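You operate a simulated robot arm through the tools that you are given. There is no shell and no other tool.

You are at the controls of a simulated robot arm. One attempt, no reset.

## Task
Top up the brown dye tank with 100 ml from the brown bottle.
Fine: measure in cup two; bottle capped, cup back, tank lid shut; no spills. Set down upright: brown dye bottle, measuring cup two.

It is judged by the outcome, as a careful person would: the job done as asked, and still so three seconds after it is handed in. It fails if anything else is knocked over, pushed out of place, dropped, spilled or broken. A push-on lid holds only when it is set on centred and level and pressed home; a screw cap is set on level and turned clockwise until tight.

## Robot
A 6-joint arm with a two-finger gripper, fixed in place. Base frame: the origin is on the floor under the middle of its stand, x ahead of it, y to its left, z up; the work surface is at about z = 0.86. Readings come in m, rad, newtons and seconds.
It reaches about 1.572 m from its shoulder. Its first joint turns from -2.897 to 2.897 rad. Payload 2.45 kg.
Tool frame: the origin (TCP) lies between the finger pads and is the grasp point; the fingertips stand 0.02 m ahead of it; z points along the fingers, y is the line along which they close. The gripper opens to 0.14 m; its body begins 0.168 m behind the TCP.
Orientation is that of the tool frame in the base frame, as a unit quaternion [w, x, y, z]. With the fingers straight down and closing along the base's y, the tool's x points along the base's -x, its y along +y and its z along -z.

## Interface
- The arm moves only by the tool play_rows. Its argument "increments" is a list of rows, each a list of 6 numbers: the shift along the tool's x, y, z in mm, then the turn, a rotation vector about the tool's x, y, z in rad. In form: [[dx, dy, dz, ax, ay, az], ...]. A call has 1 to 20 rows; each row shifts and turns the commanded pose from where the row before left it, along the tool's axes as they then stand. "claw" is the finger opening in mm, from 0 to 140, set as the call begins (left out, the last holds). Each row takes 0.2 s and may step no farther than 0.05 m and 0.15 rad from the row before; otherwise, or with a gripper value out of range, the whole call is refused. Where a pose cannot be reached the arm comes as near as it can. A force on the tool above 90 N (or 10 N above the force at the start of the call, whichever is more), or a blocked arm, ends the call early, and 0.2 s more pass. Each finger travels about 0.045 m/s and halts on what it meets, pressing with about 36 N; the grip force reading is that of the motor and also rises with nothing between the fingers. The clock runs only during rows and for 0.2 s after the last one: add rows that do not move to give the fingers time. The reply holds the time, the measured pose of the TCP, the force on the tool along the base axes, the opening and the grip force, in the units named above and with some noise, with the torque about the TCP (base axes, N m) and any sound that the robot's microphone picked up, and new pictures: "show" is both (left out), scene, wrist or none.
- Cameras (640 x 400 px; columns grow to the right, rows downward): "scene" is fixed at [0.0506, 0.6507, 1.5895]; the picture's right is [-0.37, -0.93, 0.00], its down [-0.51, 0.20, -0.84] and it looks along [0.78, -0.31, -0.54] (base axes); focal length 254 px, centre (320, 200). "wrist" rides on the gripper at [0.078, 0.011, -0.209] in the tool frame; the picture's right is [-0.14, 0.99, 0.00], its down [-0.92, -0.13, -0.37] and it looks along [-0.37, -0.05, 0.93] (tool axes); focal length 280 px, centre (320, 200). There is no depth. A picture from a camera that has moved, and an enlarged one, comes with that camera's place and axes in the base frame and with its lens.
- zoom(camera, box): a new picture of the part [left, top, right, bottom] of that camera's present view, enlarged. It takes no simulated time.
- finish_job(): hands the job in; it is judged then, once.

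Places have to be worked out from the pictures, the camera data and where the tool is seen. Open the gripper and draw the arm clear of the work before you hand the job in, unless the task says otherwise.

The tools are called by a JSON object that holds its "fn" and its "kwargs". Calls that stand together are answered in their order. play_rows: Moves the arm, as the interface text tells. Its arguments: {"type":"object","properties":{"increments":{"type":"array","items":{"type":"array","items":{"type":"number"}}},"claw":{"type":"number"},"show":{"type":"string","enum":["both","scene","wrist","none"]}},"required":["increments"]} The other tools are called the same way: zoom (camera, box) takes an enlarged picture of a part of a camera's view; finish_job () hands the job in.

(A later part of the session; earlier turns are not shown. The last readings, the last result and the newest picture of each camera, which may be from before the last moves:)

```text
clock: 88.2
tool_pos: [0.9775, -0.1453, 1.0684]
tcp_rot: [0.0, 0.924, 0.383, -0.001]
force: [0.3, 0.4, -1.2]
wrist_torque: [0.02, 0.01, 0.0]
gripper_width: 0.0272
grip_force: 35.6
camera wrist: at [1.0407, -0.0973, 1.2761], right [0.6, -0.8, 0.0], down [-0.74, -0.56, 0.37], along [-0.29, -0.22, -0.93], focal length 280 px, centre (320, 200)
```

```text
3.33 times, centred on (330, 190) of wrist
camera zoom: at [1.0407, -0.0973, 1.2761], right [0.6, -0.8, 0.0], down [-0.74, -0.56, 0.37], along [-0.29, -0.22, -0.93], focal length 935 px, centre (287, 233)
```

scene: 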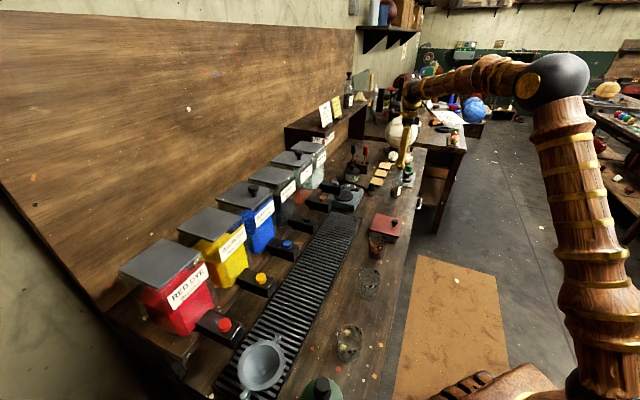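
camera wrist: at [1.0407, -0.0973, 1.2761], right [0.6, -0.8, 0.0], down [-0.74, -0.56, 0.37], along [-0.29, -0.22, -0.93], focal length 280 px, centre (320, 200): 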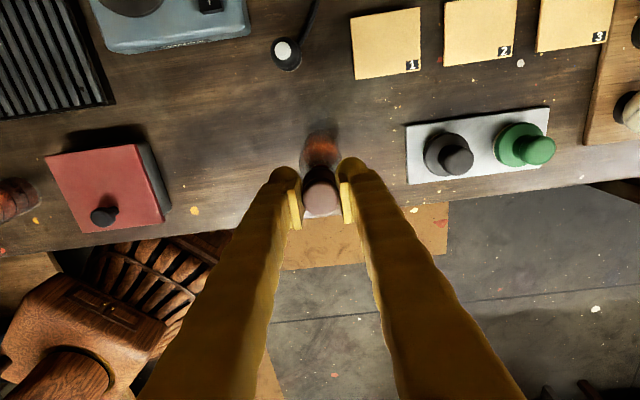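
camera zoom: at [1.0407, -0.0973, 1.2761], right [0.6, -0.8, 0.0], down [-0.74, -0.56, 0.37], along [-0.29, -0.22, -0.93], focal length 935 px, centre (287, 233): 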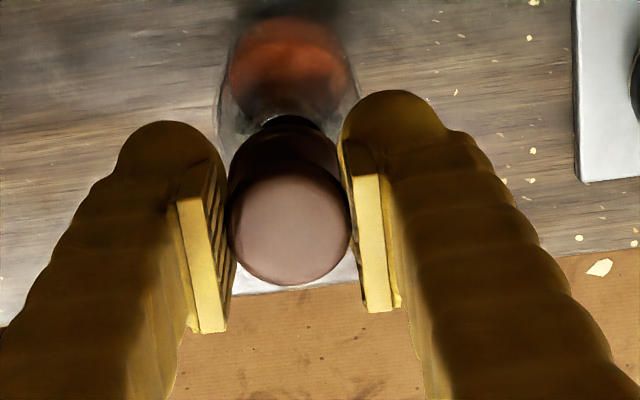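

I check the alignment between the cap flange and the mouth closely in the scene view.

{"fn": "zoom", "kwargs": {"camera": "scene", "box": [400, 160, 436, 184]}}

{"fn": "zoom", "kwargs": {"camera": "scene", "box": [405, 164, 429, 180]}}

```text
16.00 times, centred on (418, 172) of scene
camera zoom: at [0.0506, 0.6507, 1.5895], right [-0.37, -0.93, 0.0], down [-0.51, 0.2, -0.84], along [0.78, -0.31, -0.54], focal length 4069 px, centre (-1248, 648)
```

zoom: 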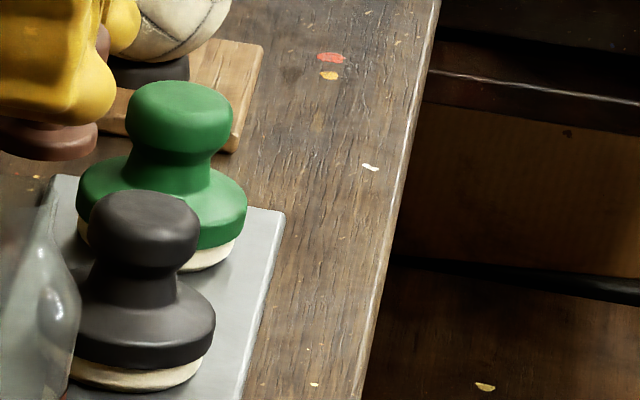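

```text
16.00 times, centred on (417, 172) of scene
camera zoom: at [0.0506, 0.6507, 1.5895], right [-0.37, -0.93, 0.0], down [-0.51, 0.2, -0.84], along [0.78, -0.31, -0.54], focal length 4069 px, centre (-1232, 648)
```

zoom: 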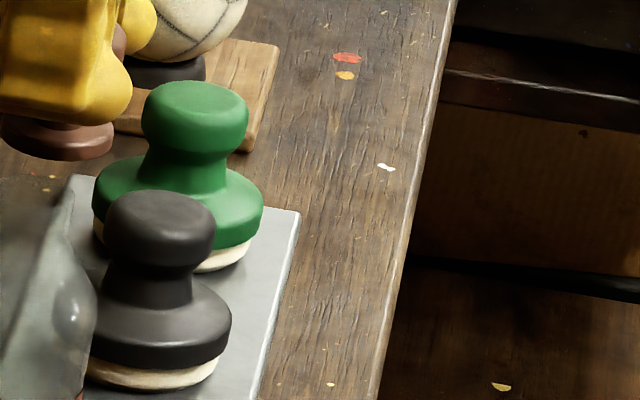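

{"fn": "zoom", "kwargs": {"camera": "scene", "box": [388, 162, 416, 182]}}

```text
16.00 times, centred on (402, 172) of scene
camera zoom: at [0.0506, 0.6507, 1.5895], right [-0.37, -0.93, 0.0], down [-0.51, 0.2, -0.84], along [0.78, -0.31, -0.54], focal length 4069 px, centre (-992, 648)
```

zoom: 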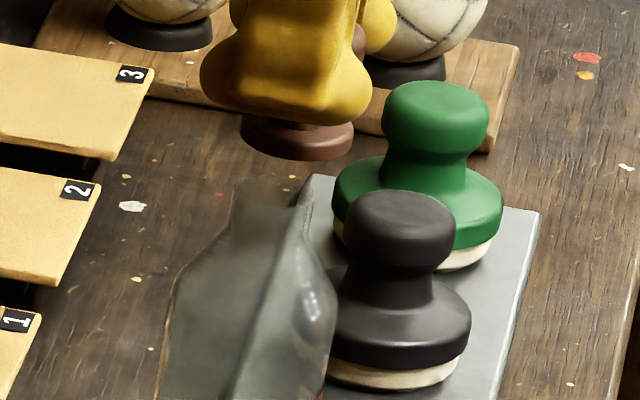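

The scene view suggests the cap may be a few mm short in n, while the wrist view says otherwise; I zoom the wrist view at the visible back of the mouth.

{"fn": "zoom", "kwargs": {"camera": "wrist", "box": [295, 130, 350, 180]}}

{"fn": "zoom", "kwargs": {"camera": "scene", "box": [384, 170, 412, 198]}}

```text
8.00 times, centred on (322, 155) of wrist
camera zoom: at [1.0407, -0.0973, 1.2761], right [0.6, -0.8, 0.0], down [-0.74, -0.56, 0.37], along [-0.29, -0.22, -0.93], focal length 2243 px, centre (300, 560)
```

zoom: 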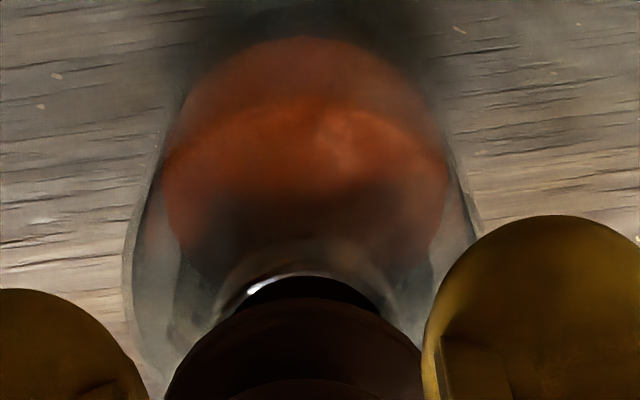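

```text
14.29 times, centred on (398, 184) of scene
camera zoom: at [0.0506, 0.6507, 1.5895], right [-0.37, -0.93, 0.0], down [-0.51, 0.2, -0.84], along [0.78, -0.31, -0.54], focal length 3633 px, centre (-794, 429)
```

zoom: 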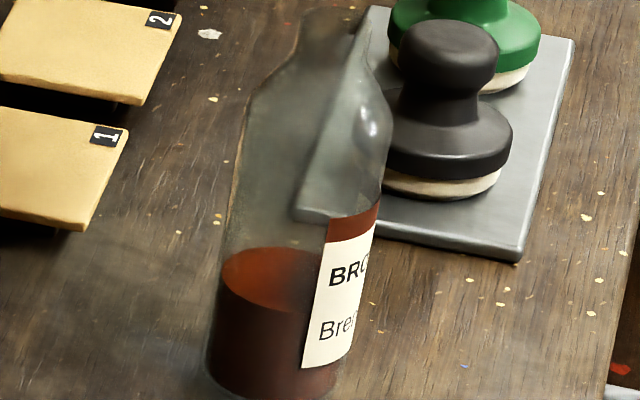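

Reconciling views: the knob top is nearer z≈0.895, so the cap sits ~4 mm behind the TCP in n; all evidence says shift the cap +3.5 mm in n and +1.2 mm in e. I do so and descend 12 mm, then recheck.

{"fn": "play_rows", "kwargs": {"increments": [[3.5, 1.2, 0, 0, 0, 0], [0, 0, 8, 0, 0, 0], [0, 0, 4, 0, 0, 0], [0, 0, 0, 0, 0, 0]], "show": "none"}}

{"fn": "zoom", "kwargs": {"camera": "scene", "box": [388, 162, 416, 182]}}

{"fn": "zoom", "kwargs": {"camera": "wrist", "box": [290, 135, 350, 195]}}

```text
clock: 89.2
tool_pos: [0.9796, -0.1449, 1.055]
tcp_rot: [0.0, 0.924, 0.382, 0.0]
force: [0.4, -0.1, 0.4]
wrist_torque: [0.0, 0.0, 0.01]
gripper_width: 0.0275
grip_force: 35.9
```

```text
16.00 times, centred on (402, 172) of scene
camera zoom: at [0.0506, 0.6507, 1.5895], right [-0.37, -0.93, 0.0], down [-0.51, 0.2, -0.84], along [0.78, -0.31, -0.54], focal length 4069 px, centre (-992, 648)
```

zoom: 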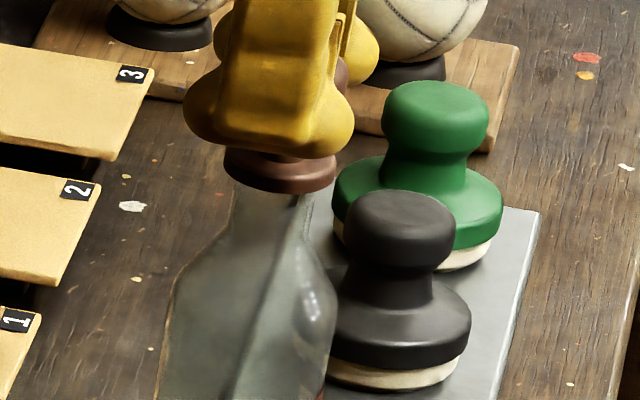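

```text
6.67 times, centred on (320, 165) of wrist
camera zoom: at [1.0438, -0.0957, 1.2639], right [0.6, -0.8, 0.0], down [-0.74, -0.56, 0.37], along [-0.29, -0.22, -0.93], focal length 1869 px, centre (320, 433)
```

zoom: 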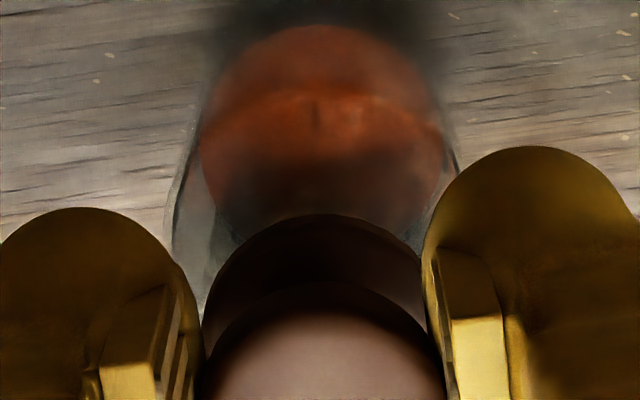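

The cap is now centred over the neck within ~1 mm in the scene view. I lower it slowly until contact.

{"fn": "play_rows", "kwargs": {"increments": [[0.5, 0, 2, 0, 0, 0], [0, 0, 2, 0, 0, 0], [0, 0, 2, 0, 0, 0], [0, 0, 1, 0, 0, 0], [0, 0, 1, 0, 0, 0], [0, 0, 1, 0, 0, 0], [0, 0, 1, 0, 0, 0], [0, 0, 0, 0, 0, 0]], "show": "none"}}

{"fn": "zoom", "kwargs": {"camera": "scene", "box": [388, 162, 416, 182]}}

```text
clock: 91.0
tool_pos: [0.9813, -0.1441, 1.0489]
tcp_rot: [0.0, 0.924, 0.383, 0.001]
force: [-1.0, 0.6, 38.6]
wrist_torque: [-0.13, 0.1, 0.02]
gripper_width: 0.0273
grip_force: 35.9
heard: snap
```

```text
16.00 times, centred on (402, 172) of scene
camera zoom: at [0.0506, 0.6507, 1.5895], right [-0.37, -0.93, 0.0], down [-0.51, 0.2, -0.84], along [0.78, -0.31, -0.54], focal length 4069 px, centre (-992, 648)
```

zoom: 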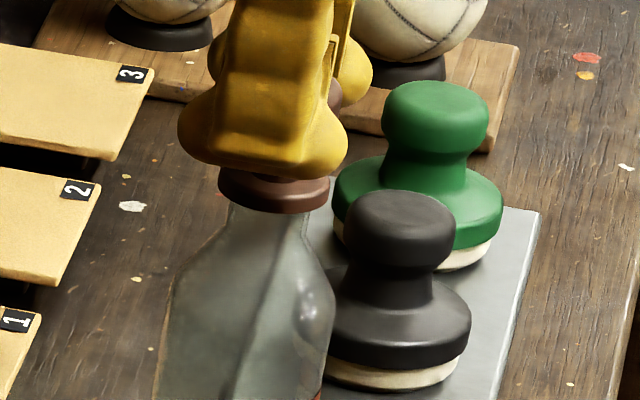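

A snap was heard: the cap is home. I relieve the press and open the fingers.

{"fn": "play_rows", "kwargs": {"increments": [[0, 0, -2, 0, 0, 0], [0, 0, -1.5, 0, 0, 0], [0, 0, 0, 0, 0, 0]], "show": "none"}}

{"fn": "play_rows", "kwargs": {"increments": [[0, 0, 0, 0, 0, 0], [0, 0, 0, 0, 0, 0], [0, 0, 0, 0, 0, 0], [0, 0, 0, 0, 0, 0]], "claw": 80, "show": "wrist"}}

{"fn": "zoom", "kwargs": {"camera": "wrist", "box": [260, 120, 400, 250]}}

{"fn": "zoom", "kwargs": {"camera": "scene", "box": [380, 160, 424, 200]}}

```text
clock: 91.8
tool_pos: [0.9807, -0.1442, 1.049]
tcp_rot: [-0.001, 0.924, 0.382, -0.001]
force: [1.8, 0.5, 11.7]
wrist_torque: [0.08, -0.07, -0.01]
gripper_width: 0.0279
grip_force: 36.5
```

```text
clock: 92.8
tool_pos: [0.9805, -0.1439, 1.0499]
tcp_rot: [0.001, 0.924, 0.383, 0.0]
force: [-0.3, -0.5, -1.6]
wrist_torque: [-0.01, 0.03, 0.01]
gripper_width: 0.0797
grip_force: 0.1
camera wrist: at [1.0445, -0.0955, 1.2574], right [0.6, -0.8, 0.0], down [-0.74, -0.56, 0.37], along [-0.29, -0.22, -0.93], focal length 280 px, centre (320, 200)
```

wrist: 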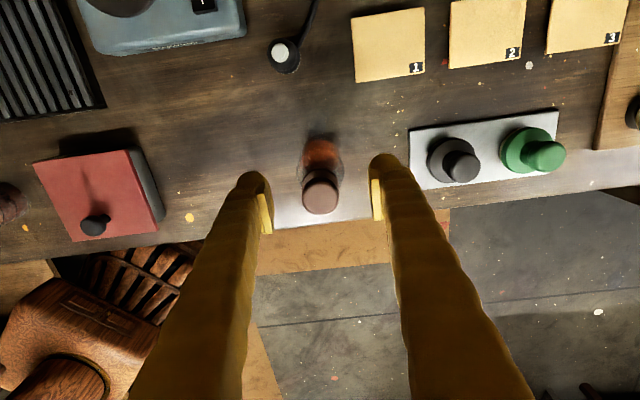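

```text
3.08 times, centred on (330, 185) of wrist
camera zoom: at [1.0445, -0.0955, 1.2574], right [0.6, -0.8, 0.0], down [-0.74, -0.56, 0.37], along [-0.29, -0.22, -0.93], focal length 863 px, centre (289, 246)
```

zoom: 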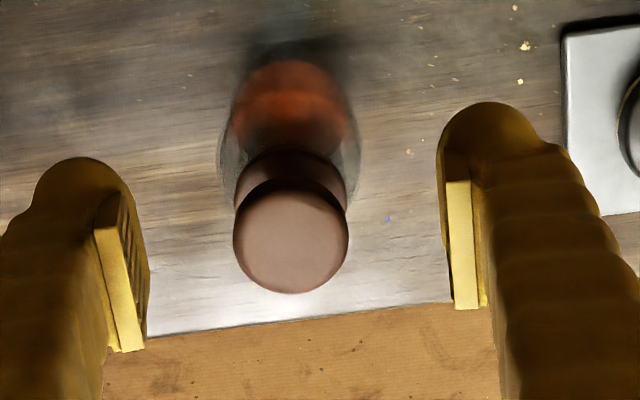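

```text
10.00 times, centred on (402, 180) of scene
camera zoom: at [0.0506, 0.6507, 1.5895], right [-0.37, -0.93, 0.0], down [-0.51, 0.2, -0.84], along [0.78, -0.31, -0.54], focal length 2543 px, centre (-500, 400)
```

zoom: 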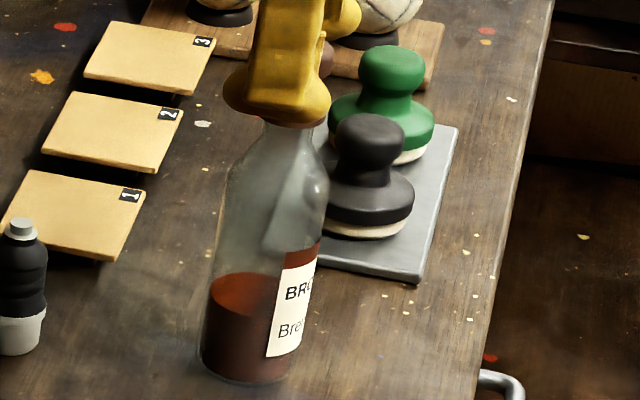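

The cap is on and level, bottle upright. I rise clear, move left over toward the brown tank, and pitch the tool forward to look at the tank lid.

{"fn": "play_rows", "kwargs": {"increments": [[0, 0, -40, 0, 0, 0], [0, 0, -50, 0, 0, 0], [0, 0, -50, 0, 0, 0], [0, 0, -50, 0, 0, 0], [0, 0, -50, 0, 0, 0], [0, -47, -10, 0, 0, 0], [0, -47, -10, 0, 0, 0], [0, -47, -10, 0, 0, 0], [0, -47, -10, 0, 0, 0], [0, -47, -10, 0, 0, 0], [0, -47, -10, 0, 0, 0], [0, -47, -10, 0, 0, 0], [0, -47, -10, 0, 0, 0], [0, -47, -10, 0, 0, 0], [0, -47, -10, 0, 0, 0], [0, 0, 0, 0, 0.15, 0], [0, 0, 0, 0, 0.15, 0], [0, 0, 0, 0, 0.15, 0], [0, 0, 0, 0, 0.15, 0], [0, 0, 0, 0, 0.15, 0]]}}

```text
clock: 97.0
tool_pos: [0.648, 0.1888, 1.3896]
tcp_rot: [-0.14, 0.859, 0.355, 0.34]
force: [-0.2, 0.5, -0.2]
wrist_torque: [0.0, 0.01, 0.01]
gripper_width: 0.08
grip_force: 0.0
camera wrist: at [0.5961, 0.121, 1.5948], right [0.63, -0.77, -0.09], down [-0.74, -0.56, -0.36], along [0.23, 0.3, -0.93], focal length 280 px, centre (320, 200)
```

scene: 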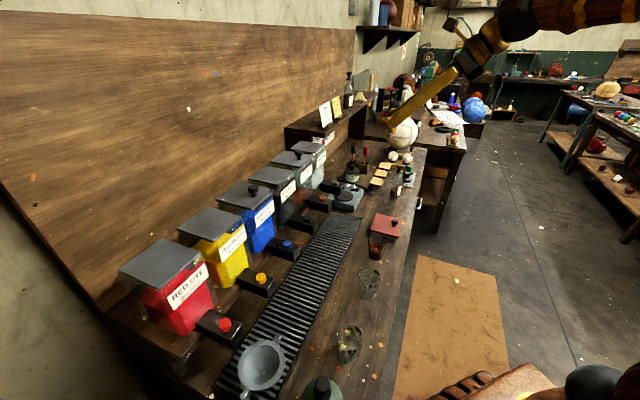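
wrist: 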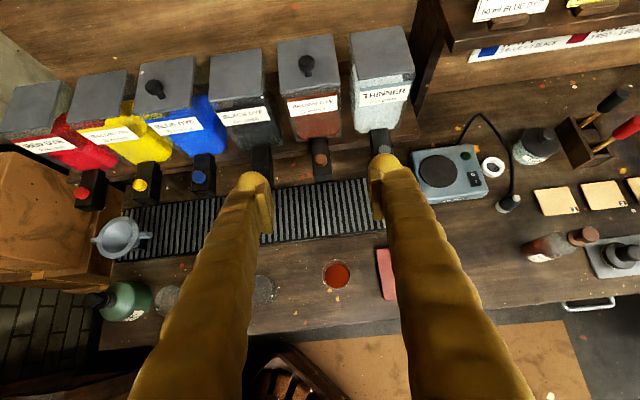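

A clear overview: capped bottle, cup 2 with liquid, brown tank lid with knob. I zoom on the brown tank.

{"fn": "zoom", "kwargs": {"camera": "wrist", "box": [255, 20, 415, 150]}}

{"fn": "zoom", "kwargs": {"camera": "wrist", "box": [470, 200, 640, 310]}}

{"fn": "zoom", "kwargs": {"camera": "scene", "box": [255, 130, 345, 215]}}

```text
3.08 times, centred on (335, 85) of wrist
camera zoom: at [0.5961, 0.121, 1.5948], right [0.63, -0.77, -0.09], down [-0.74, -0.56, -0.36], along [0.23, 0.3, -0.93], focal length 863 px, centre (274, 554)
```

zoom: 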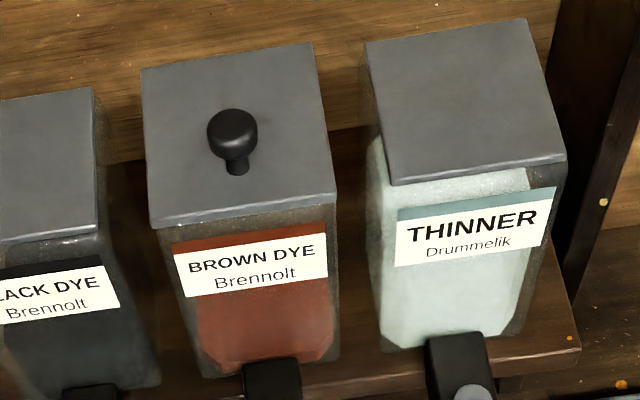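

```text
3.64 times, centred on (555, 255) of wrist
camera zoom: at [0.5961, 0.121, 1.5948], right [0.63, -0.77, -0.09], down [-0.74, -0.56, -0.36], along [0.23, 0.3, -0.93], focal length 1020 px, centre (-534, 0)
```

zoom: 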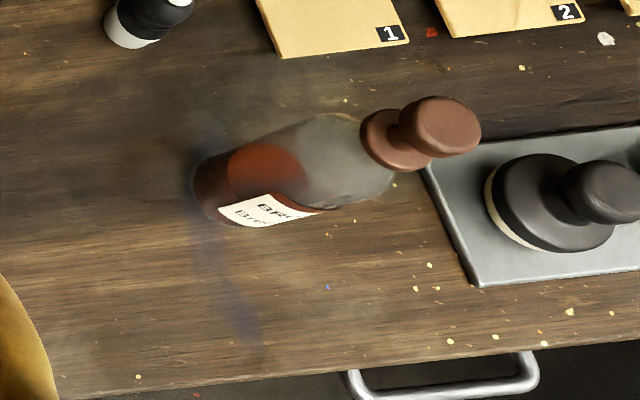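

```text
4.71 times, centred on (300, 172) of scene
camera zoom: at [0.0506, 0.6507, 1.5895], right [-0.37, -0.93, 0.0], down [-0.51, 0.2, -0.84], along [0.78, -0.31, -0.54], focal length 1197 px, centre (414, 329)
```

zoom: 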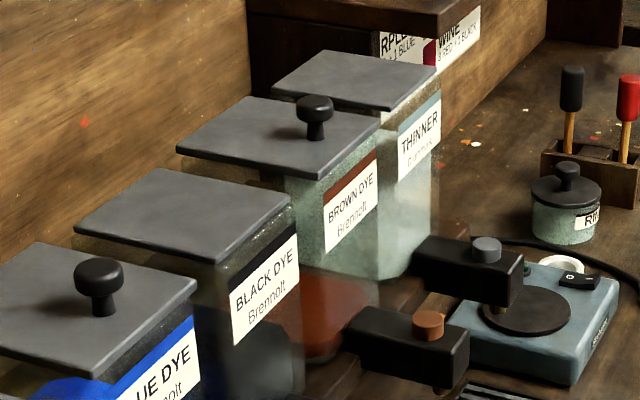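

The knob is offset toward the front edge of the lid, which suggests the lid may be hinged at the back. I look for hinge details.

{"fn": "zoom", "kwargs": {"camera": "scene", "box": [284, 144, 324, 174]}}

{"fn": "zoom", "kwargs": {"camera": "wrist", "box": [270, 22, 350, 82]}}

{"fn": "zoom", "kwargs": {"camera": "scene", "box": [366, 205, 410, 240]}}

{"fn": "zoom", "kwargs": {"camera": "wrist", "box": [120, 50, 230, 140]}}

```text
13.33 times, centred on (304, 159) of scene
camera zoom: at [0.0506, 0.6507, 1.5895], right [-0.37, -0.93, 0.0], down [-0.51, 0.2, -0.84], along [0.78, -0.31, -0.54], focal length 3391 px, centre (533, 747)
```

zoom: 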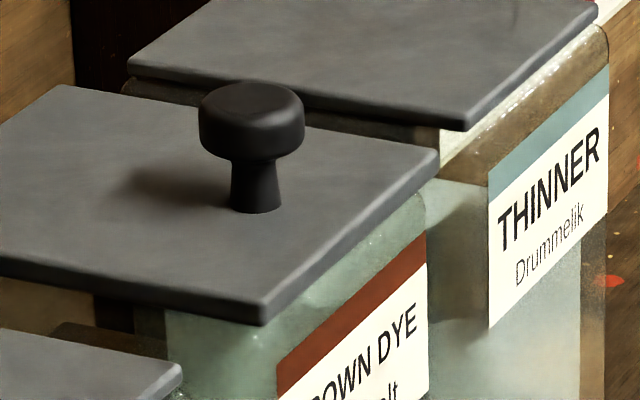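

```text
6.67 times, centred on (310, 52) of wrist
camera zoom: at [0.5961, 0.121, 1.5948], right [0.63, -0.77, -0.09], down [-0.74, -0.56, -0.36], along [0.23, 0.3, -0.93], focal length 1869 px, centre (387, 1187)
```

zoom: 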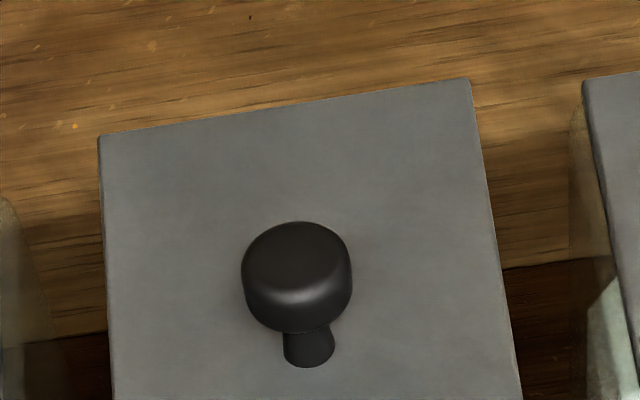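

```text
11.43 times, centred on (388, 222) of scene
camera zoom: at [0.0506, 0.6507, 1.5895], right [-0.37, -0.93, 0.0], down [-0.51, 0.2, -0.84], along [0.78, -0.31, -0.54], focal length 2907 px, centre (-457, -57)
```

zoom: 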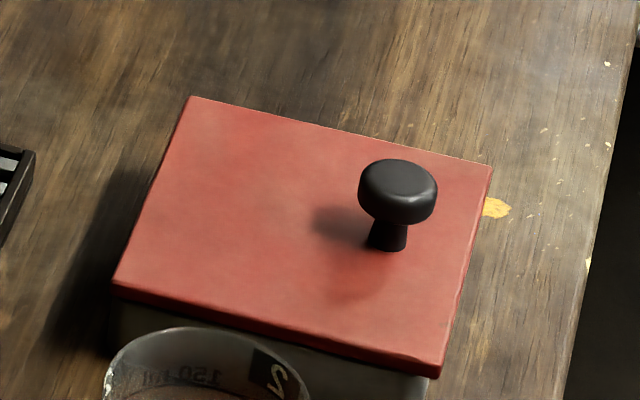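

```text
4.44 times, centred on (175, 95) of wrist
camera zoom: at [0.5961, 0.121, 1.5948], right [0.63, -0.77, -0.09], down [-0.74, -0.56, -0.36], along [0.23, 0.3, -0.93], focal length 1246 px, centre (964, 667)
```

zoom: 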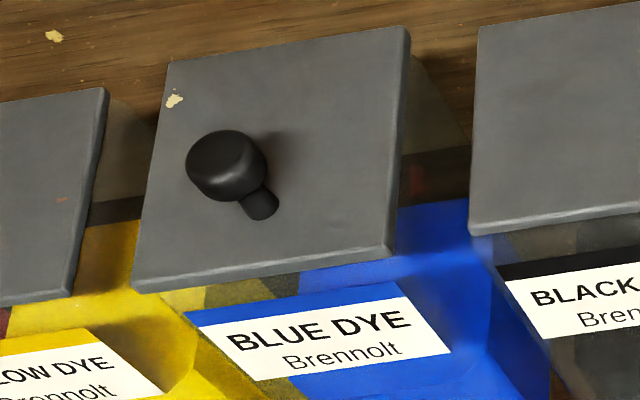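

No external hinge is visible, but the knob sits ~4 cm forward of the lid centre, so a back hinge is likely. The wall is at n≈1.10, so to follow the lid past vertical I need the camera on the near side: I go back to straight-down and flip the wrist by 180°.

{"fn": "play_rows", "kwargs": {"increments": [[0, 0, 0, 0, -0.15, 0], [0, 0, 0, 0, -0.15, 0], [0, 0, 0, 0, -0.15, 0], [0, 0, 0, 0, -0.15, 0], [0, 0, 0, 0, -0.15, 0], [0, 0, 0, 0, 0, -0.1496], [0, 0, 0, 0, 0, -0.1496], [0, 0, 0, 0, 0, -0.1496], [0, 0, 0, 0, 0, -0.1496], [0, 0, 0, 0, 0, -0.1496], [0, 0, 0, 0, 0, -0.1496], [0, 0, 0, 0, 0, -0.1496], [0, 0, 0, 0, 0, -0.1496], [0, 0, 0, 0, 0, -0.1496], [0, 0, 0, 0, 0, -0.1496], [0, 0, 0, 0, 0, -0.1496], [0, 0, 0, 0, 0, -0.1496], [0, 0, 0, 0, 0, -0.1496], [0, 0, 0, 0, 0, -0.1496], [0, 0, 0, 0, 0, -0.1496]], "show": "none"}}

{"fn": "play_rows", "kwargs": {"increments": [[0, 0, 0, 0, 0, -0.1496], [0, 0, 0, 0, 0, -0.1496], [0, 0, 0, 0, 0, -0.1496], [0, 0, 0, 0, 0, -0.1496], [0, 0, 0, 0, 0, -0.1496], [0, 0, 0, 0, 0, -0.1496], [-30, 0, 0, 0, 0, 0], [-40, 0, 0, 0, 0, 0], [-40, 0, 0, 0, 0, 0], [-40, 0, 0, 0, 0, 0], [-40, 0, 0, 0, 0, 0]]}}

```text
clock: 101.2
tool_pos: [0.6477, 0.1885, 1.3895]
tcp_rot: [0.0, 0.056, 0.998, 0.0]
force: [-0.1, 0.1, 0.4]
wrist_torque: [-0.04, -0.04, -0.01]
gripper_width: 0.0797
grip_force: 0.1
```

```text
clock: 103.6
tool_pos: [0.7826, 0.3227, 1.3907]
tcp_rot: [0.001, -0.382, 0.924, 0.0]
force: [-0.6, 0.1, 1.2]
wrist_torque: [0.05, -0.13, -0.01]
gripper_width: 0.0799
grip_force: 0.0
camera wrist: at [0.7201, 0.2762, 1.5983], right [-0.6, 0.8, 0.0], down [0.74, 0.56, 0.37], along [0.3, 0.22, -0.93], focal length 280 px, centre (320, 200)
```

scene: 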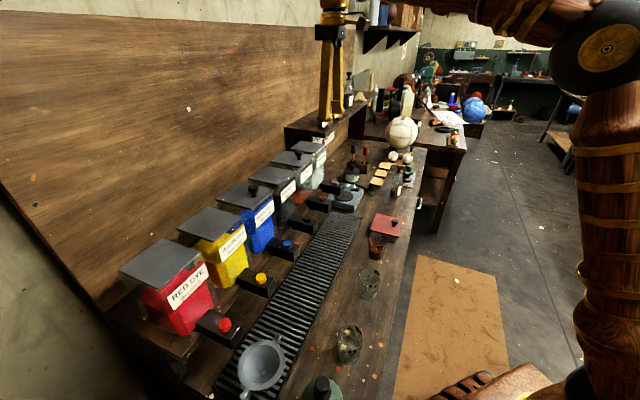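
wrist: 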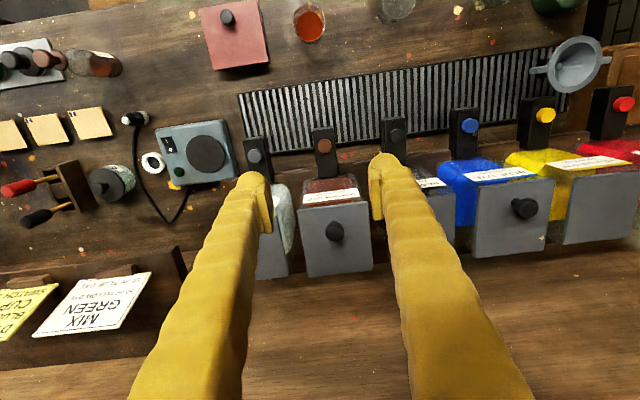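

The wrist is flipped with the camera on the near side. The brown lid with its knob is visible between the fingers; I zoom to measure.

{"fn": "zoom", "kwargs": {"camera": "wrist", "box": [280, 170, 390, 290]}}

```text
3.33 times, centred on (335, 230) of wrist
camera zoom: at [0.7201, 0.2762, 1.5983], right [-0.6, 0.8, 0.0], down [0.74, 0.56, 0.37], along [0.3, 0.22, -0.93], focal length 935 px, centre (270, 100)
```

zoom: 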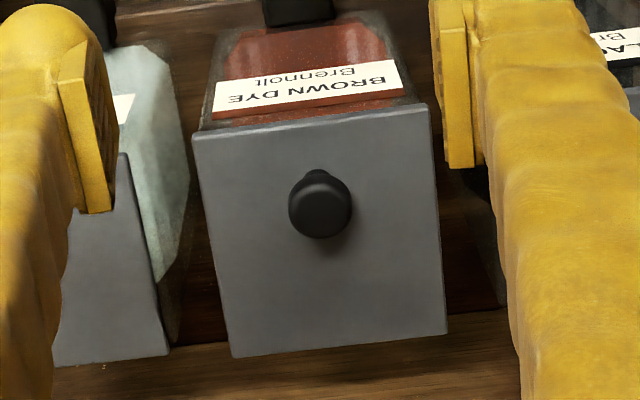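

Knob at e≈0.319, n≈0.901, lid top z≈1.21. I move above the knob and descend part-way to re-measure.

{"fn": "play_rows", "kwargs": {"increments": [[-40, 2, 0, 0, 0, 0], [-40, 2, 0, 0, 0, 0], [-39.4, 1.9, 0, 0, 0, 0], [0, 0, 30, 0, 0, 0], [0, 0, 30, 0, 0, 0], [0, 0, 20, 0, 0, 0], [0, 0, 0, 0, 0, 0]]}}

{"fn": "zoom", "kwargs": {"camera": "wrist", "box": [240, 120, 400, 250]}}

{"fn": "zoom", "kwargs": {"camera": "scene", "box": [270, 90, 350, 190]}}

```text
clock: 105.2
tool_pos: [0.8635, 0.4102, 1.3099]
tcp_rot: [-0.001, -0.383, 0.924, 0.0]
force: [0.2, -0.3, -0.1]
wrist_torque: [-0.04, -0.01, 0.0]
gripper_width: 0.0799
grip_force: 0.1
camera wrist: at [0.8011, 0.364, 1.5176], right [-0.6, 0.8, 0.0], down [0.74, 0.56, 0.37], along [0.29, 0.22, -0.93], focal length 280 px, centre (320, 200)
```

scene: 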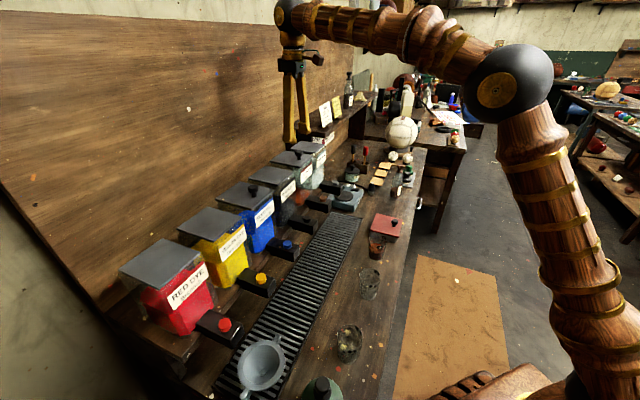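
wrist: 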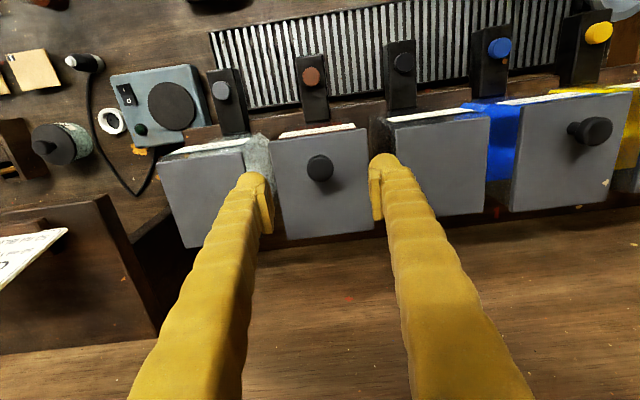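

```text
3.08 times, centred on (320, 185) of wrist
camera zoom: at [0.8011, 0.364, 1.5176], right [-0.6, 0.8, 0.0], down [0.74, 0.56, 0.37], along [0.29, 0.22, -0.93], focal length 863 px, centre (320, 246)
```

zoom: 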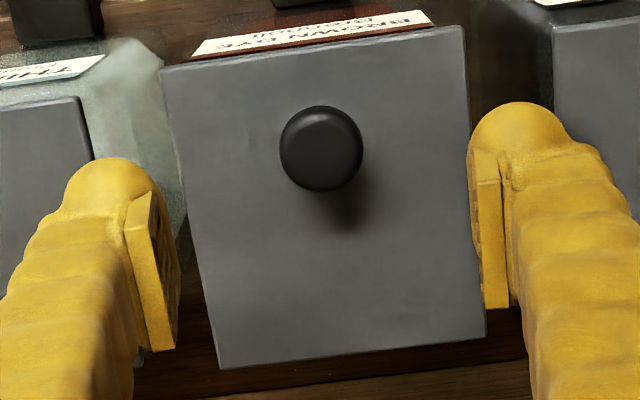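

```text
4.00 times, centred on (310, 140) of scene
camera zoom: at [0.0506, 0.6507, 1.5895], right [-0.37, -0.93, 0.0], down [-0.51, 0.2, -0.84], along [0.78, -0.31, -0.54], focal length 1017 px, centre (360, 440)
```

zoom: 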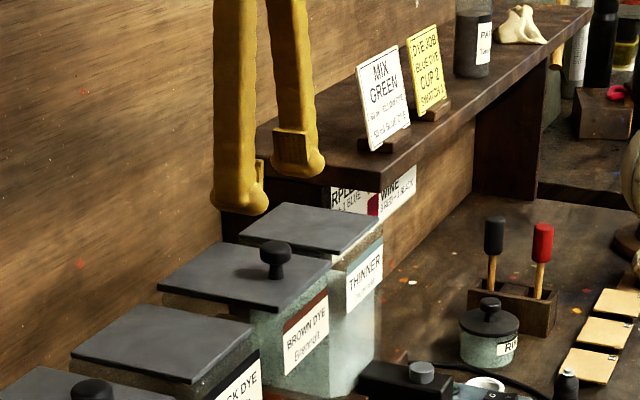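

The knob is exactly under the TCP. I descend slowly to find the lid surface by light fingertip contact (fingers stay open on either side of the knob).

{"fn": "play_rows", "kwargs": {"increments": [[0, 1, 20, 0, 0, 0], [0, 0, 20, 0, 0, 0], [0, 0, 20, 0, 0, 0], [0, 0, 6, 0, 0, 0], [0, 0, 2, 0, 0, 0], [0, 0, 2, 0, 0, 0], [0, 0, 2, 0, 0, 0], [0, 0, 1, 0, 0, 0], [0, 0, 0, 0, 0, 0]], "show": "none"}}

{"fn": "zoom", "kwargs": {"camera": "wrist", "box": [240, 120, 400, 250]}}

{"fn": "zoom", "kwargs": {"camera": "scene", "box": [270, 110, 350, 190]}}

```text
clock: 107.2
tool_pos: [0.8616, 0.4112, 1.2369]
tcp_rot: [0.0, -0.383, 0.924, 0.0]
force: [0.2, 0.0, 0.4]
wrist_torque: [0.0, -0.01, -0.01]
gripper_width: 0.0798
grip_force: 0.0
```

```text
3.08 times, centred on (320, 185) of wrist
camera zoom: at [0.8003, 0.3651, 1.4449], right [-0.6, 0.8, 0.0], down [0.74, 0.56, 0.37], along [0.29, 0.22, -0.93], focal length 863 px, centre (320, 246)
```

zoom: 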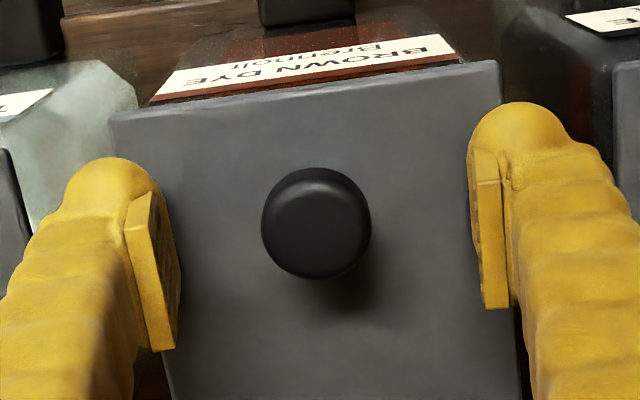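

```text
5.00 times, centred on (310, 150) of scene
camera zoom: at [0.0506, 0.6507, 1.5895], right [-0.37, -0.93, 0.0], down [-0.51, 0.2, -0.84], along [0.78, -0.31, -0.54], focal length 1272 px, centre (370, 450)
```

zoom: 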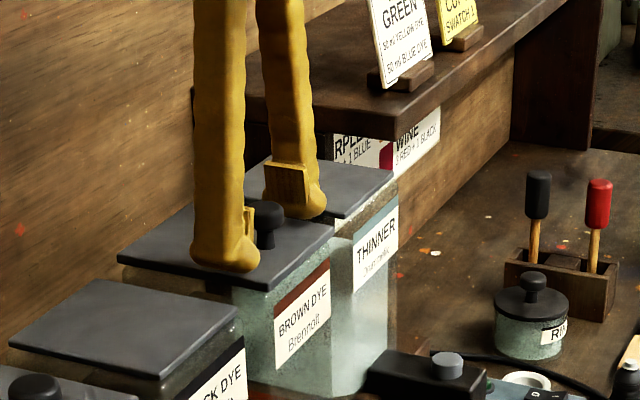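

No contact yet. I continue down in 2 mm steps.

{"fn": "play_rows", "kwargs": {"increments": [[0, 0, 2, 0, 0, 0], [0, 0, 2, 0, 0, 0], [0, 0, 2, 0, 0, 0], [0, 0, 2, 0, 0, 0], [0, 0, 0, 0, 0, 0]], "show": "none"}}

{"fn": "zoom", "kwargs": {"camera": "scene", "box": [284, 140, 324, 170]}}

```text
clock: 108.4
tool_pos: [0.8628, 0.4118, 1.2324]
tcp_rot: [0.003, -0.383, 0.924, 0.0]
force: [12.1, 2.9, 54.0]
wrist_torque: [0.91, 0.18, -0.04]
gripper_width: 0.0797
grip_force: 0.0
```

```text
13.33 times, centred on (304, 155) of scene
camera zoom: at [0.0506, 0.6507, 1.5895], right [-0.37, -0.93, 0.0], down [-0.51, 0.2, -0.84], along [0.78, -0.31, -0.54], focal length 3391 px, centre (533, 800)
```

zoom: 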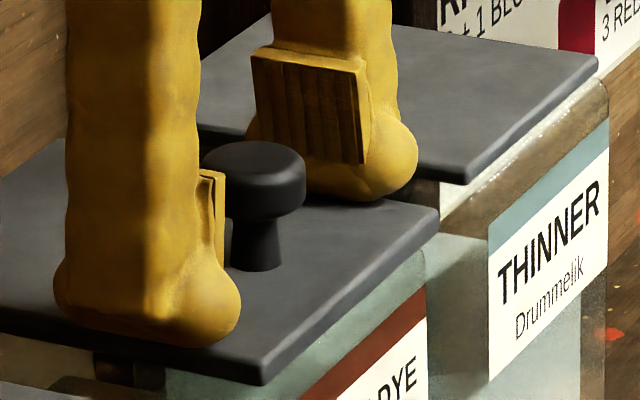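

Contact at TCP z≈1.232, so the lid top is z≈1.212. I raise 6 mm and close on the knob.

{"fn": "play_rows", "kwargs": {"increments": [[0, 0, -4, 0, 0, 0], [0, 0, -2, 0, 0, 0], [0, 0, 0, 0, 0, 0]], "show": "none"}}

{"fn": "play_rows", "kwargs": {"increments": [[0, 0, 0, 0, 0, 0], [0, 0, 0, 0, 0, 0], [0, 0, 0, 0, 0, 0], [0, 0, 0, 0, 0, 0], [0, 0, 0, 0, 0, 0]], "claw": 0, "show": "none"}}

{"fn": "zoom", "kwargs": {"camera": "scene", "box": [284, 140, 324, 170]}}

{"fn": "zoom", "kwargs": {"camera": "wrist", "box": [240, 120, 400, 250]}}

```text
clock: 109.2
tool_pos: [0.8621, 0.412, 1.2334]
tcp_rot: [-0.002, -0.382, 0.924, 0.0]
force: [-1.8, 1.6, 8.2]
wrist_torque: [-0.12, -0.15, 0.13]
gripper_width: 0.0802
grip_force: 0.4
```

```text
clock: 110.4
tool_pos: [0.8625, 0.4115, 1.2353]
tcp_rot: [0.001, -0.383, 0.924, 0.0]
force: [6.5, -2.8, 17.3]
wrist_torque: [0.2, -0.2, 0.02]
gripper_width: 0.0234
grip_force: 38.0
```

```text
13.33 times, centred on (304, 155) of scene
camera zoom: at [0.0506, 0.6507, 1.5895], right [-0.37, -0.93, 0.0], down [-0.51, 0.2, -0.84], along [0.78, -0.31, -0.54], focal length 3391 px, centre (533, 800)
```

zoom: 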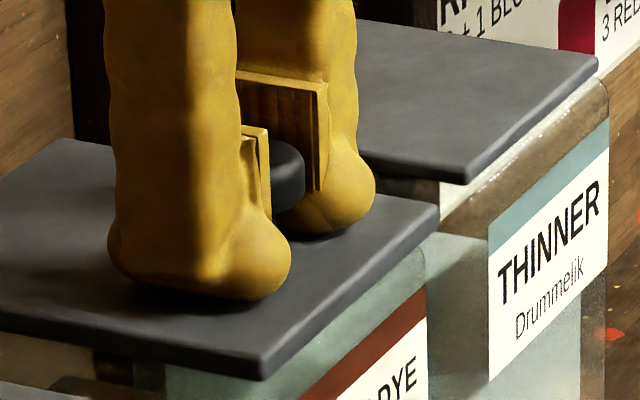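

```text
3.08 times, centred on (320, 185) of wrist
camera zoom: at [0.8005, 0.3648, 1.4432], right [-0.6, 0.8, 0.0], down [0.74, 0.56, 0.37], along [0.29, 0.22, -0.93], focal length 863 px, centre (320, 246)
```

zoom: 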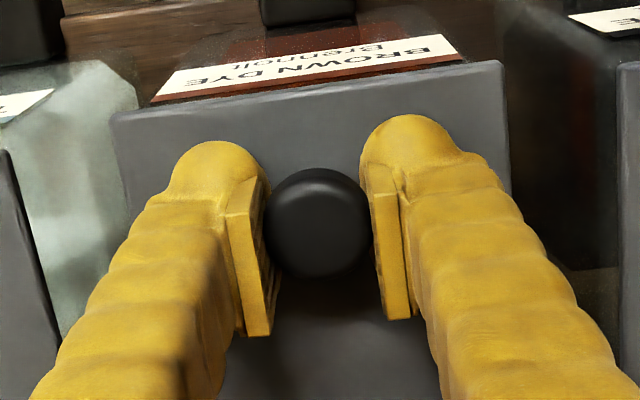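

Gripped at 23 mm. I lift gently 8 mm to learn whether the lid lifts off or pivots at the back.

{"fn": "play_rows", "kwargs": {"increments": [[0, 0, -2, 0, 0, 0], [0, 0, -2, 0, 0, 0], [0, 0, -2, 0, 0, 0], [0, 0, -2, 0, 0, 0], [0, 0, 0, 0, 0, 0]], "show": "none"}}

{"fn": "zoom", "kwargs": {"camera": "scene", "box": [274, 136, 330, 176]}}

{"fn": "zoom", "kwargs": {"camera": "wrist", "box": [220, 100, 420, 280]}}

```text
clock: 111.6
tool_pos: [0.8635, 0.4121, 1.2421]
tcp_rot: [0.0, -0.383, 0.924, 0.0]
force: [27.7, -1.8, -17.5]
wrist_torque: [-0.6, 0.58, 0.08]
gripper_width: 0.0233
grip_force: 45.0
```

```text
10.00 times, centred on (302, 156) of scene
camera zoom: at [0.0506, 0.6507, 1.5895], right [-0.37, -0.93, 0.0], down [-0.51, 0.2, -0.84], along [0.78, -0.31, -0.54], focal length 2543 px, centre (500, 640)
```

zoom: 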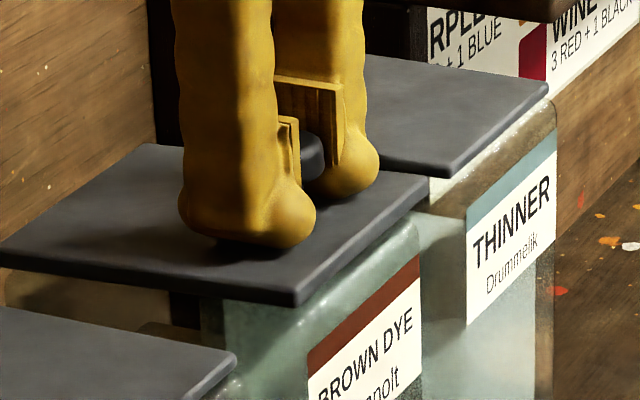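

```text
2.22 times, centred on (320, 190) of wrist
camera zoom: at [0.801, 0.3653, 1.4498], right [-0.6, 0.8, 0.0], down [0.74, 0.56, 0.37], along [0.29, 0.22, -0.93], focal length 623 px, centre (320, 222)
```

zoom: 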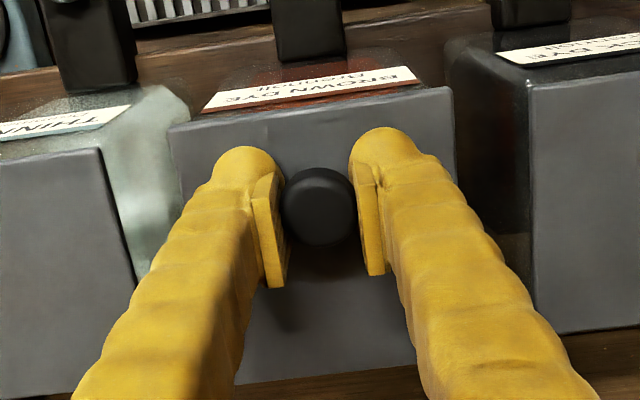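

The front corners rose ~9 mm while the back edge stayed: it's a back-hinged lid. I follow its arc (hinge ≈ n 0.993, z 1.206) up to about 34° and check forces.

{"fn": "play_rows", "kwargs": {"increments": [[-3.8, -0.6, -5.1, 0, 0, 0], [-3.8, -0.4, -5.1, 0, 0, 0], [-5.1, 0, -8.2, 0, 0, 0], [-5.9, 0, -7.7, 0, 0, 0], [-6.6, 0, -7.1, 0, 0, 0], [-7.3, 0, -6.4, 0, 0, 0], [0, 0, 0, 0, 0, 0]], "show": "none"}}

{"fn": "zoom", "kwargs": {"camera": "scene", "box": [260, 110, 340, 180]}}

{"fn": "zoom", "kwargs": {"camera": "wrist", "box": [220, 80, 420, 280]}}

```text
clock: 113.2
tool_pos: [0.8861, 0.4337, 1.2823]
tcp_rot: [0.0, -0.382, 0.924, 0.0]
force: [-5.7, -3.1, -10.9]
wrist_torque: [-0.7, 0.74, -0.06]
gripper_width: 0.0236
grip_force: 44.7
```

```text
5.71 times, centred on (300, 145) of scene
camera zoom: at [0.0506, 0.6507, 1.5895], right [-0.37, -0.93, 0.0], down [-0.51, 0.2, -0.84], along [0.78, -0.31, -0.54], focal length 1453 px, centre (434, 514)
```

zoom: 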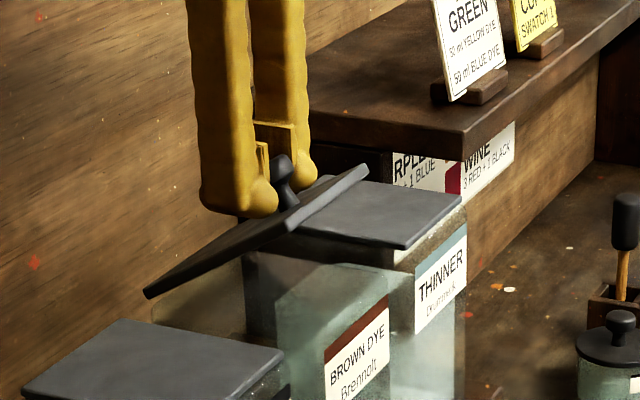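

```text
2.00 times, centred on (320, 180) of wrist
camera zoom: at [0.8239, 0.3878, 1.4902], right [-0.6, 0.8, 0.0], down [0.74, 0.56, 0.37], along [0.29, 0.22, -0.93], focal length 561 px, centre (320, 240)
```

zoom: 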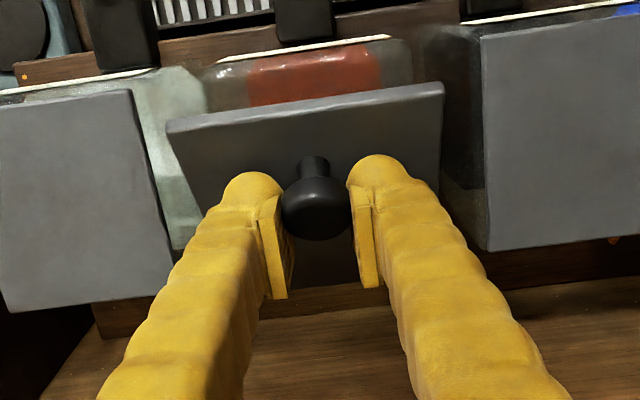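

The lid pivots nicely with small forces. I continue along the arc to about 70°.

{"fn": "play_rows", "kwargs": {"increments": [[-7.9, 0, -5.6, 0, 0, 0], [-8.5, 0, -4.8, 0, 0, 0], [-8.8, 0, -3.9, 0, 0, 0], [-9.2, 0, -3.0, 0, 0, 0], [-9.5, 0, -2.1, 0, 0, 0], [-9.6, 0, -1.1, 0, 0, 0], [0, 0, 0, 0, 0, 0]]}}

{"fn": "zoom", "kwargs": {"camera": "scene", "box": [260, 100, 340, 180]}}

{"fn": "zoom", "kwargs": {"camera": "wrist", "box": [220, 60, 420, 280]}}

```text
clock: 114.8
tool_pos: [0.9238, 0.4715, 1.3026]
tcp_rot: [0.0, -0.383, 0.924, 0.0]
force: [0.7, 0.3, -0.5]
wrist_torque: [0.03, -0.02, -0.02]
gripper_width: 0.0001
grip_force: 29.5
camera wrist: at [0.8617, 0.4252, 1.5108], right [-0.6, 0.8, 0.0], down [0.74, 0.56, 0.37], along [0.29, 0.22, -0.93], focal length 280 px, centre (320, 200)
```

scene: 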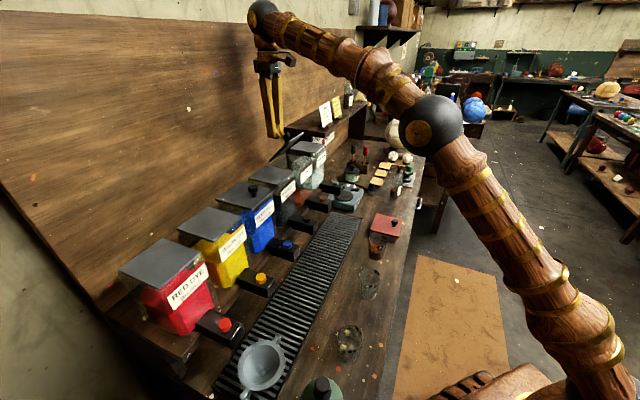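
wrist: 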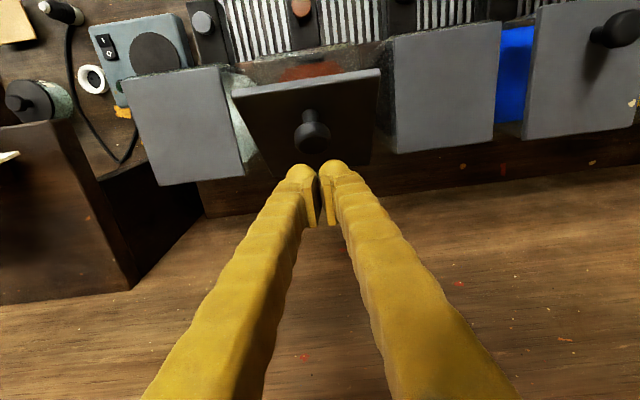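

```text
5.00 times, centred on (300, 140) of scene
camera zoom: at [0.0506, 0.6507, 1.5895], right [-0.37, -0.93, 0.0], down [-0.51, 0.2, -0.84], along [0.78, -0.31, -0.54], focal length 1272 px, centre (420, 500)
```

zoom: 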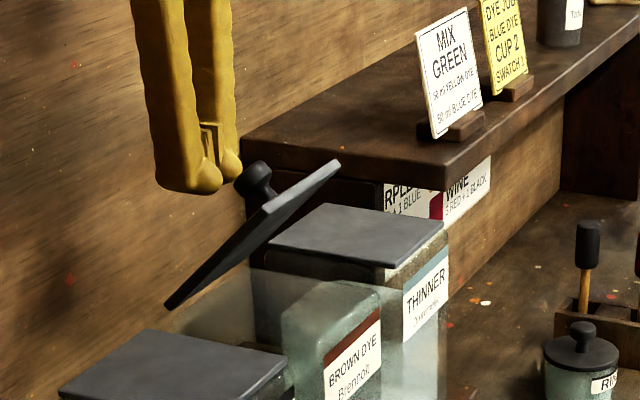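

```text
1.82 times, centred on (320, 170) of wrist
camera zoom: at [0.8617, 0.4252, 1.5108], right [-0.6, 0.8, 0.0], down [0.74, 0.56, 0.37], along [0.29, 0.22, -0.93], focal length 510 px, centre (320, 254)
```

zoom: 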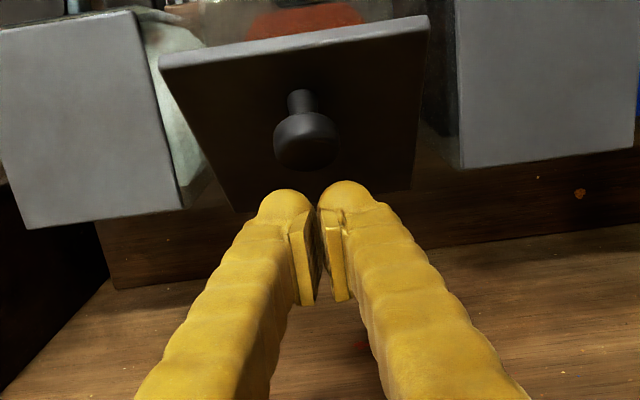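

The knob slipped free but the lid stays put at ~45–50°: the hinge holds by friction. I'll push it open from the front: rise, come round in front, and push its underside backward with closed fingertips.

{"fn": "play_rows", "kwargs": {"increments": [[0, 0, -30, 0, 0, 0], [0, 0, -40, 0, 0, 0], [40, 0, 0, 0, 0, 0], [45, 0, 0, 0, 0, 0], [45, 0, 0, 0, 0, 0], [0, 0, 40, 0, 0, 0], [0, 0, 40, 0, 0, 0], [0, 0, 15, 0, 0, 0], [0, 0, 0, 0, 0, 0]], "claw": 0}}

{"fn": "zoom", "kwargs": {"camera": "scene", "box": [260, 100, 340, 180]}}

{"fn": "zoom", "kwargs": {"camera": "wrist", "box": [220, 60, 420, 280]}}

```text
clock: 116.8
tool_pos: [0.8196, 0.3729, 1.2609]
tcp_rot: [0.0, -0.383, 0.924, 0.0]
force: [0.2, 0.3, 0.7]
wrist_torque: [0.01, 0.0, 0.0]
gripper_width: 0.0
grip_force: 29.3
out of reach, approached as far as the arm can: row 2
camera wrist: at [0.7566, 0.3264, 1.4692], right [-0.6, 0.8, 0.0], down [0.74, 0.56, 0.37], along [0.29, 0.22, -0.93], focal length 280 px, centre (320, 200)
```

scene: 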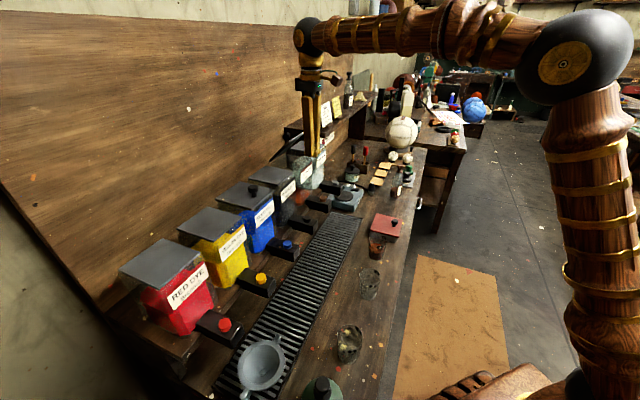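
wrist: 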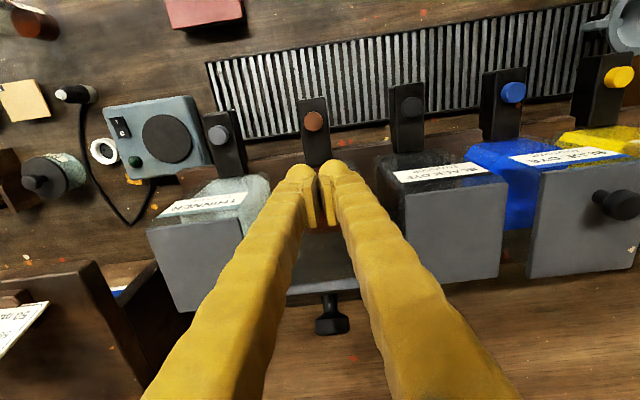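

```text
5.00 times, centred on (300, 140) of scene
camera zoom: at [0.0506, 0.6507, 1.5895], right [-0.37, -0.93, 0.0], down [-0.51, 0.2, -0.84], along [0.78, -0.31, -0.54], focal length 1272 px, centre (420, 500)
```

zoom: 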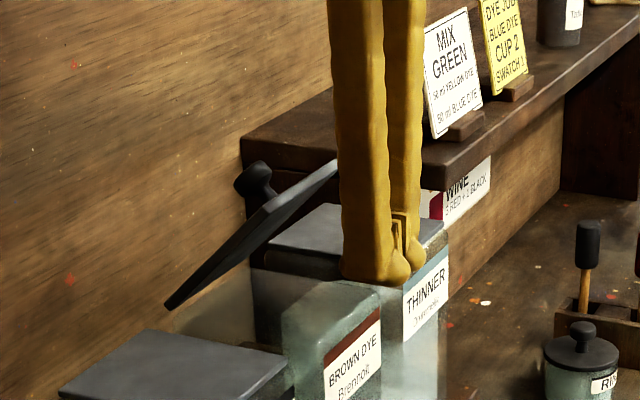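

```text
1.82 times, centred on (320, 170) of wrist
camera zoom: at [0.7566, 0.3264, 1.4692], right [-0.6, 0.8, 0.0], down [0.74, 0.56, 0.37], along [0.29, 0.22, -0.93], focal length 510 px, centre (320, 254)
```

zoom: 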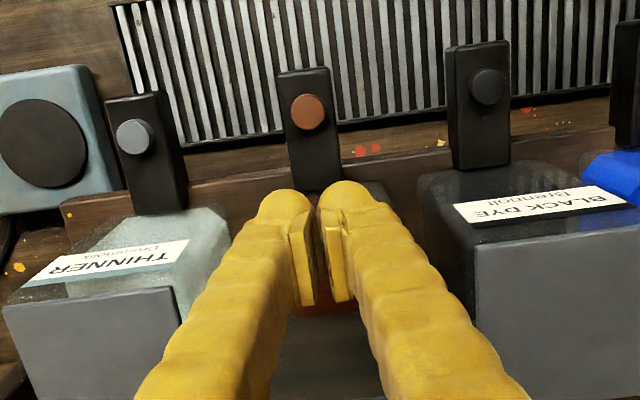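

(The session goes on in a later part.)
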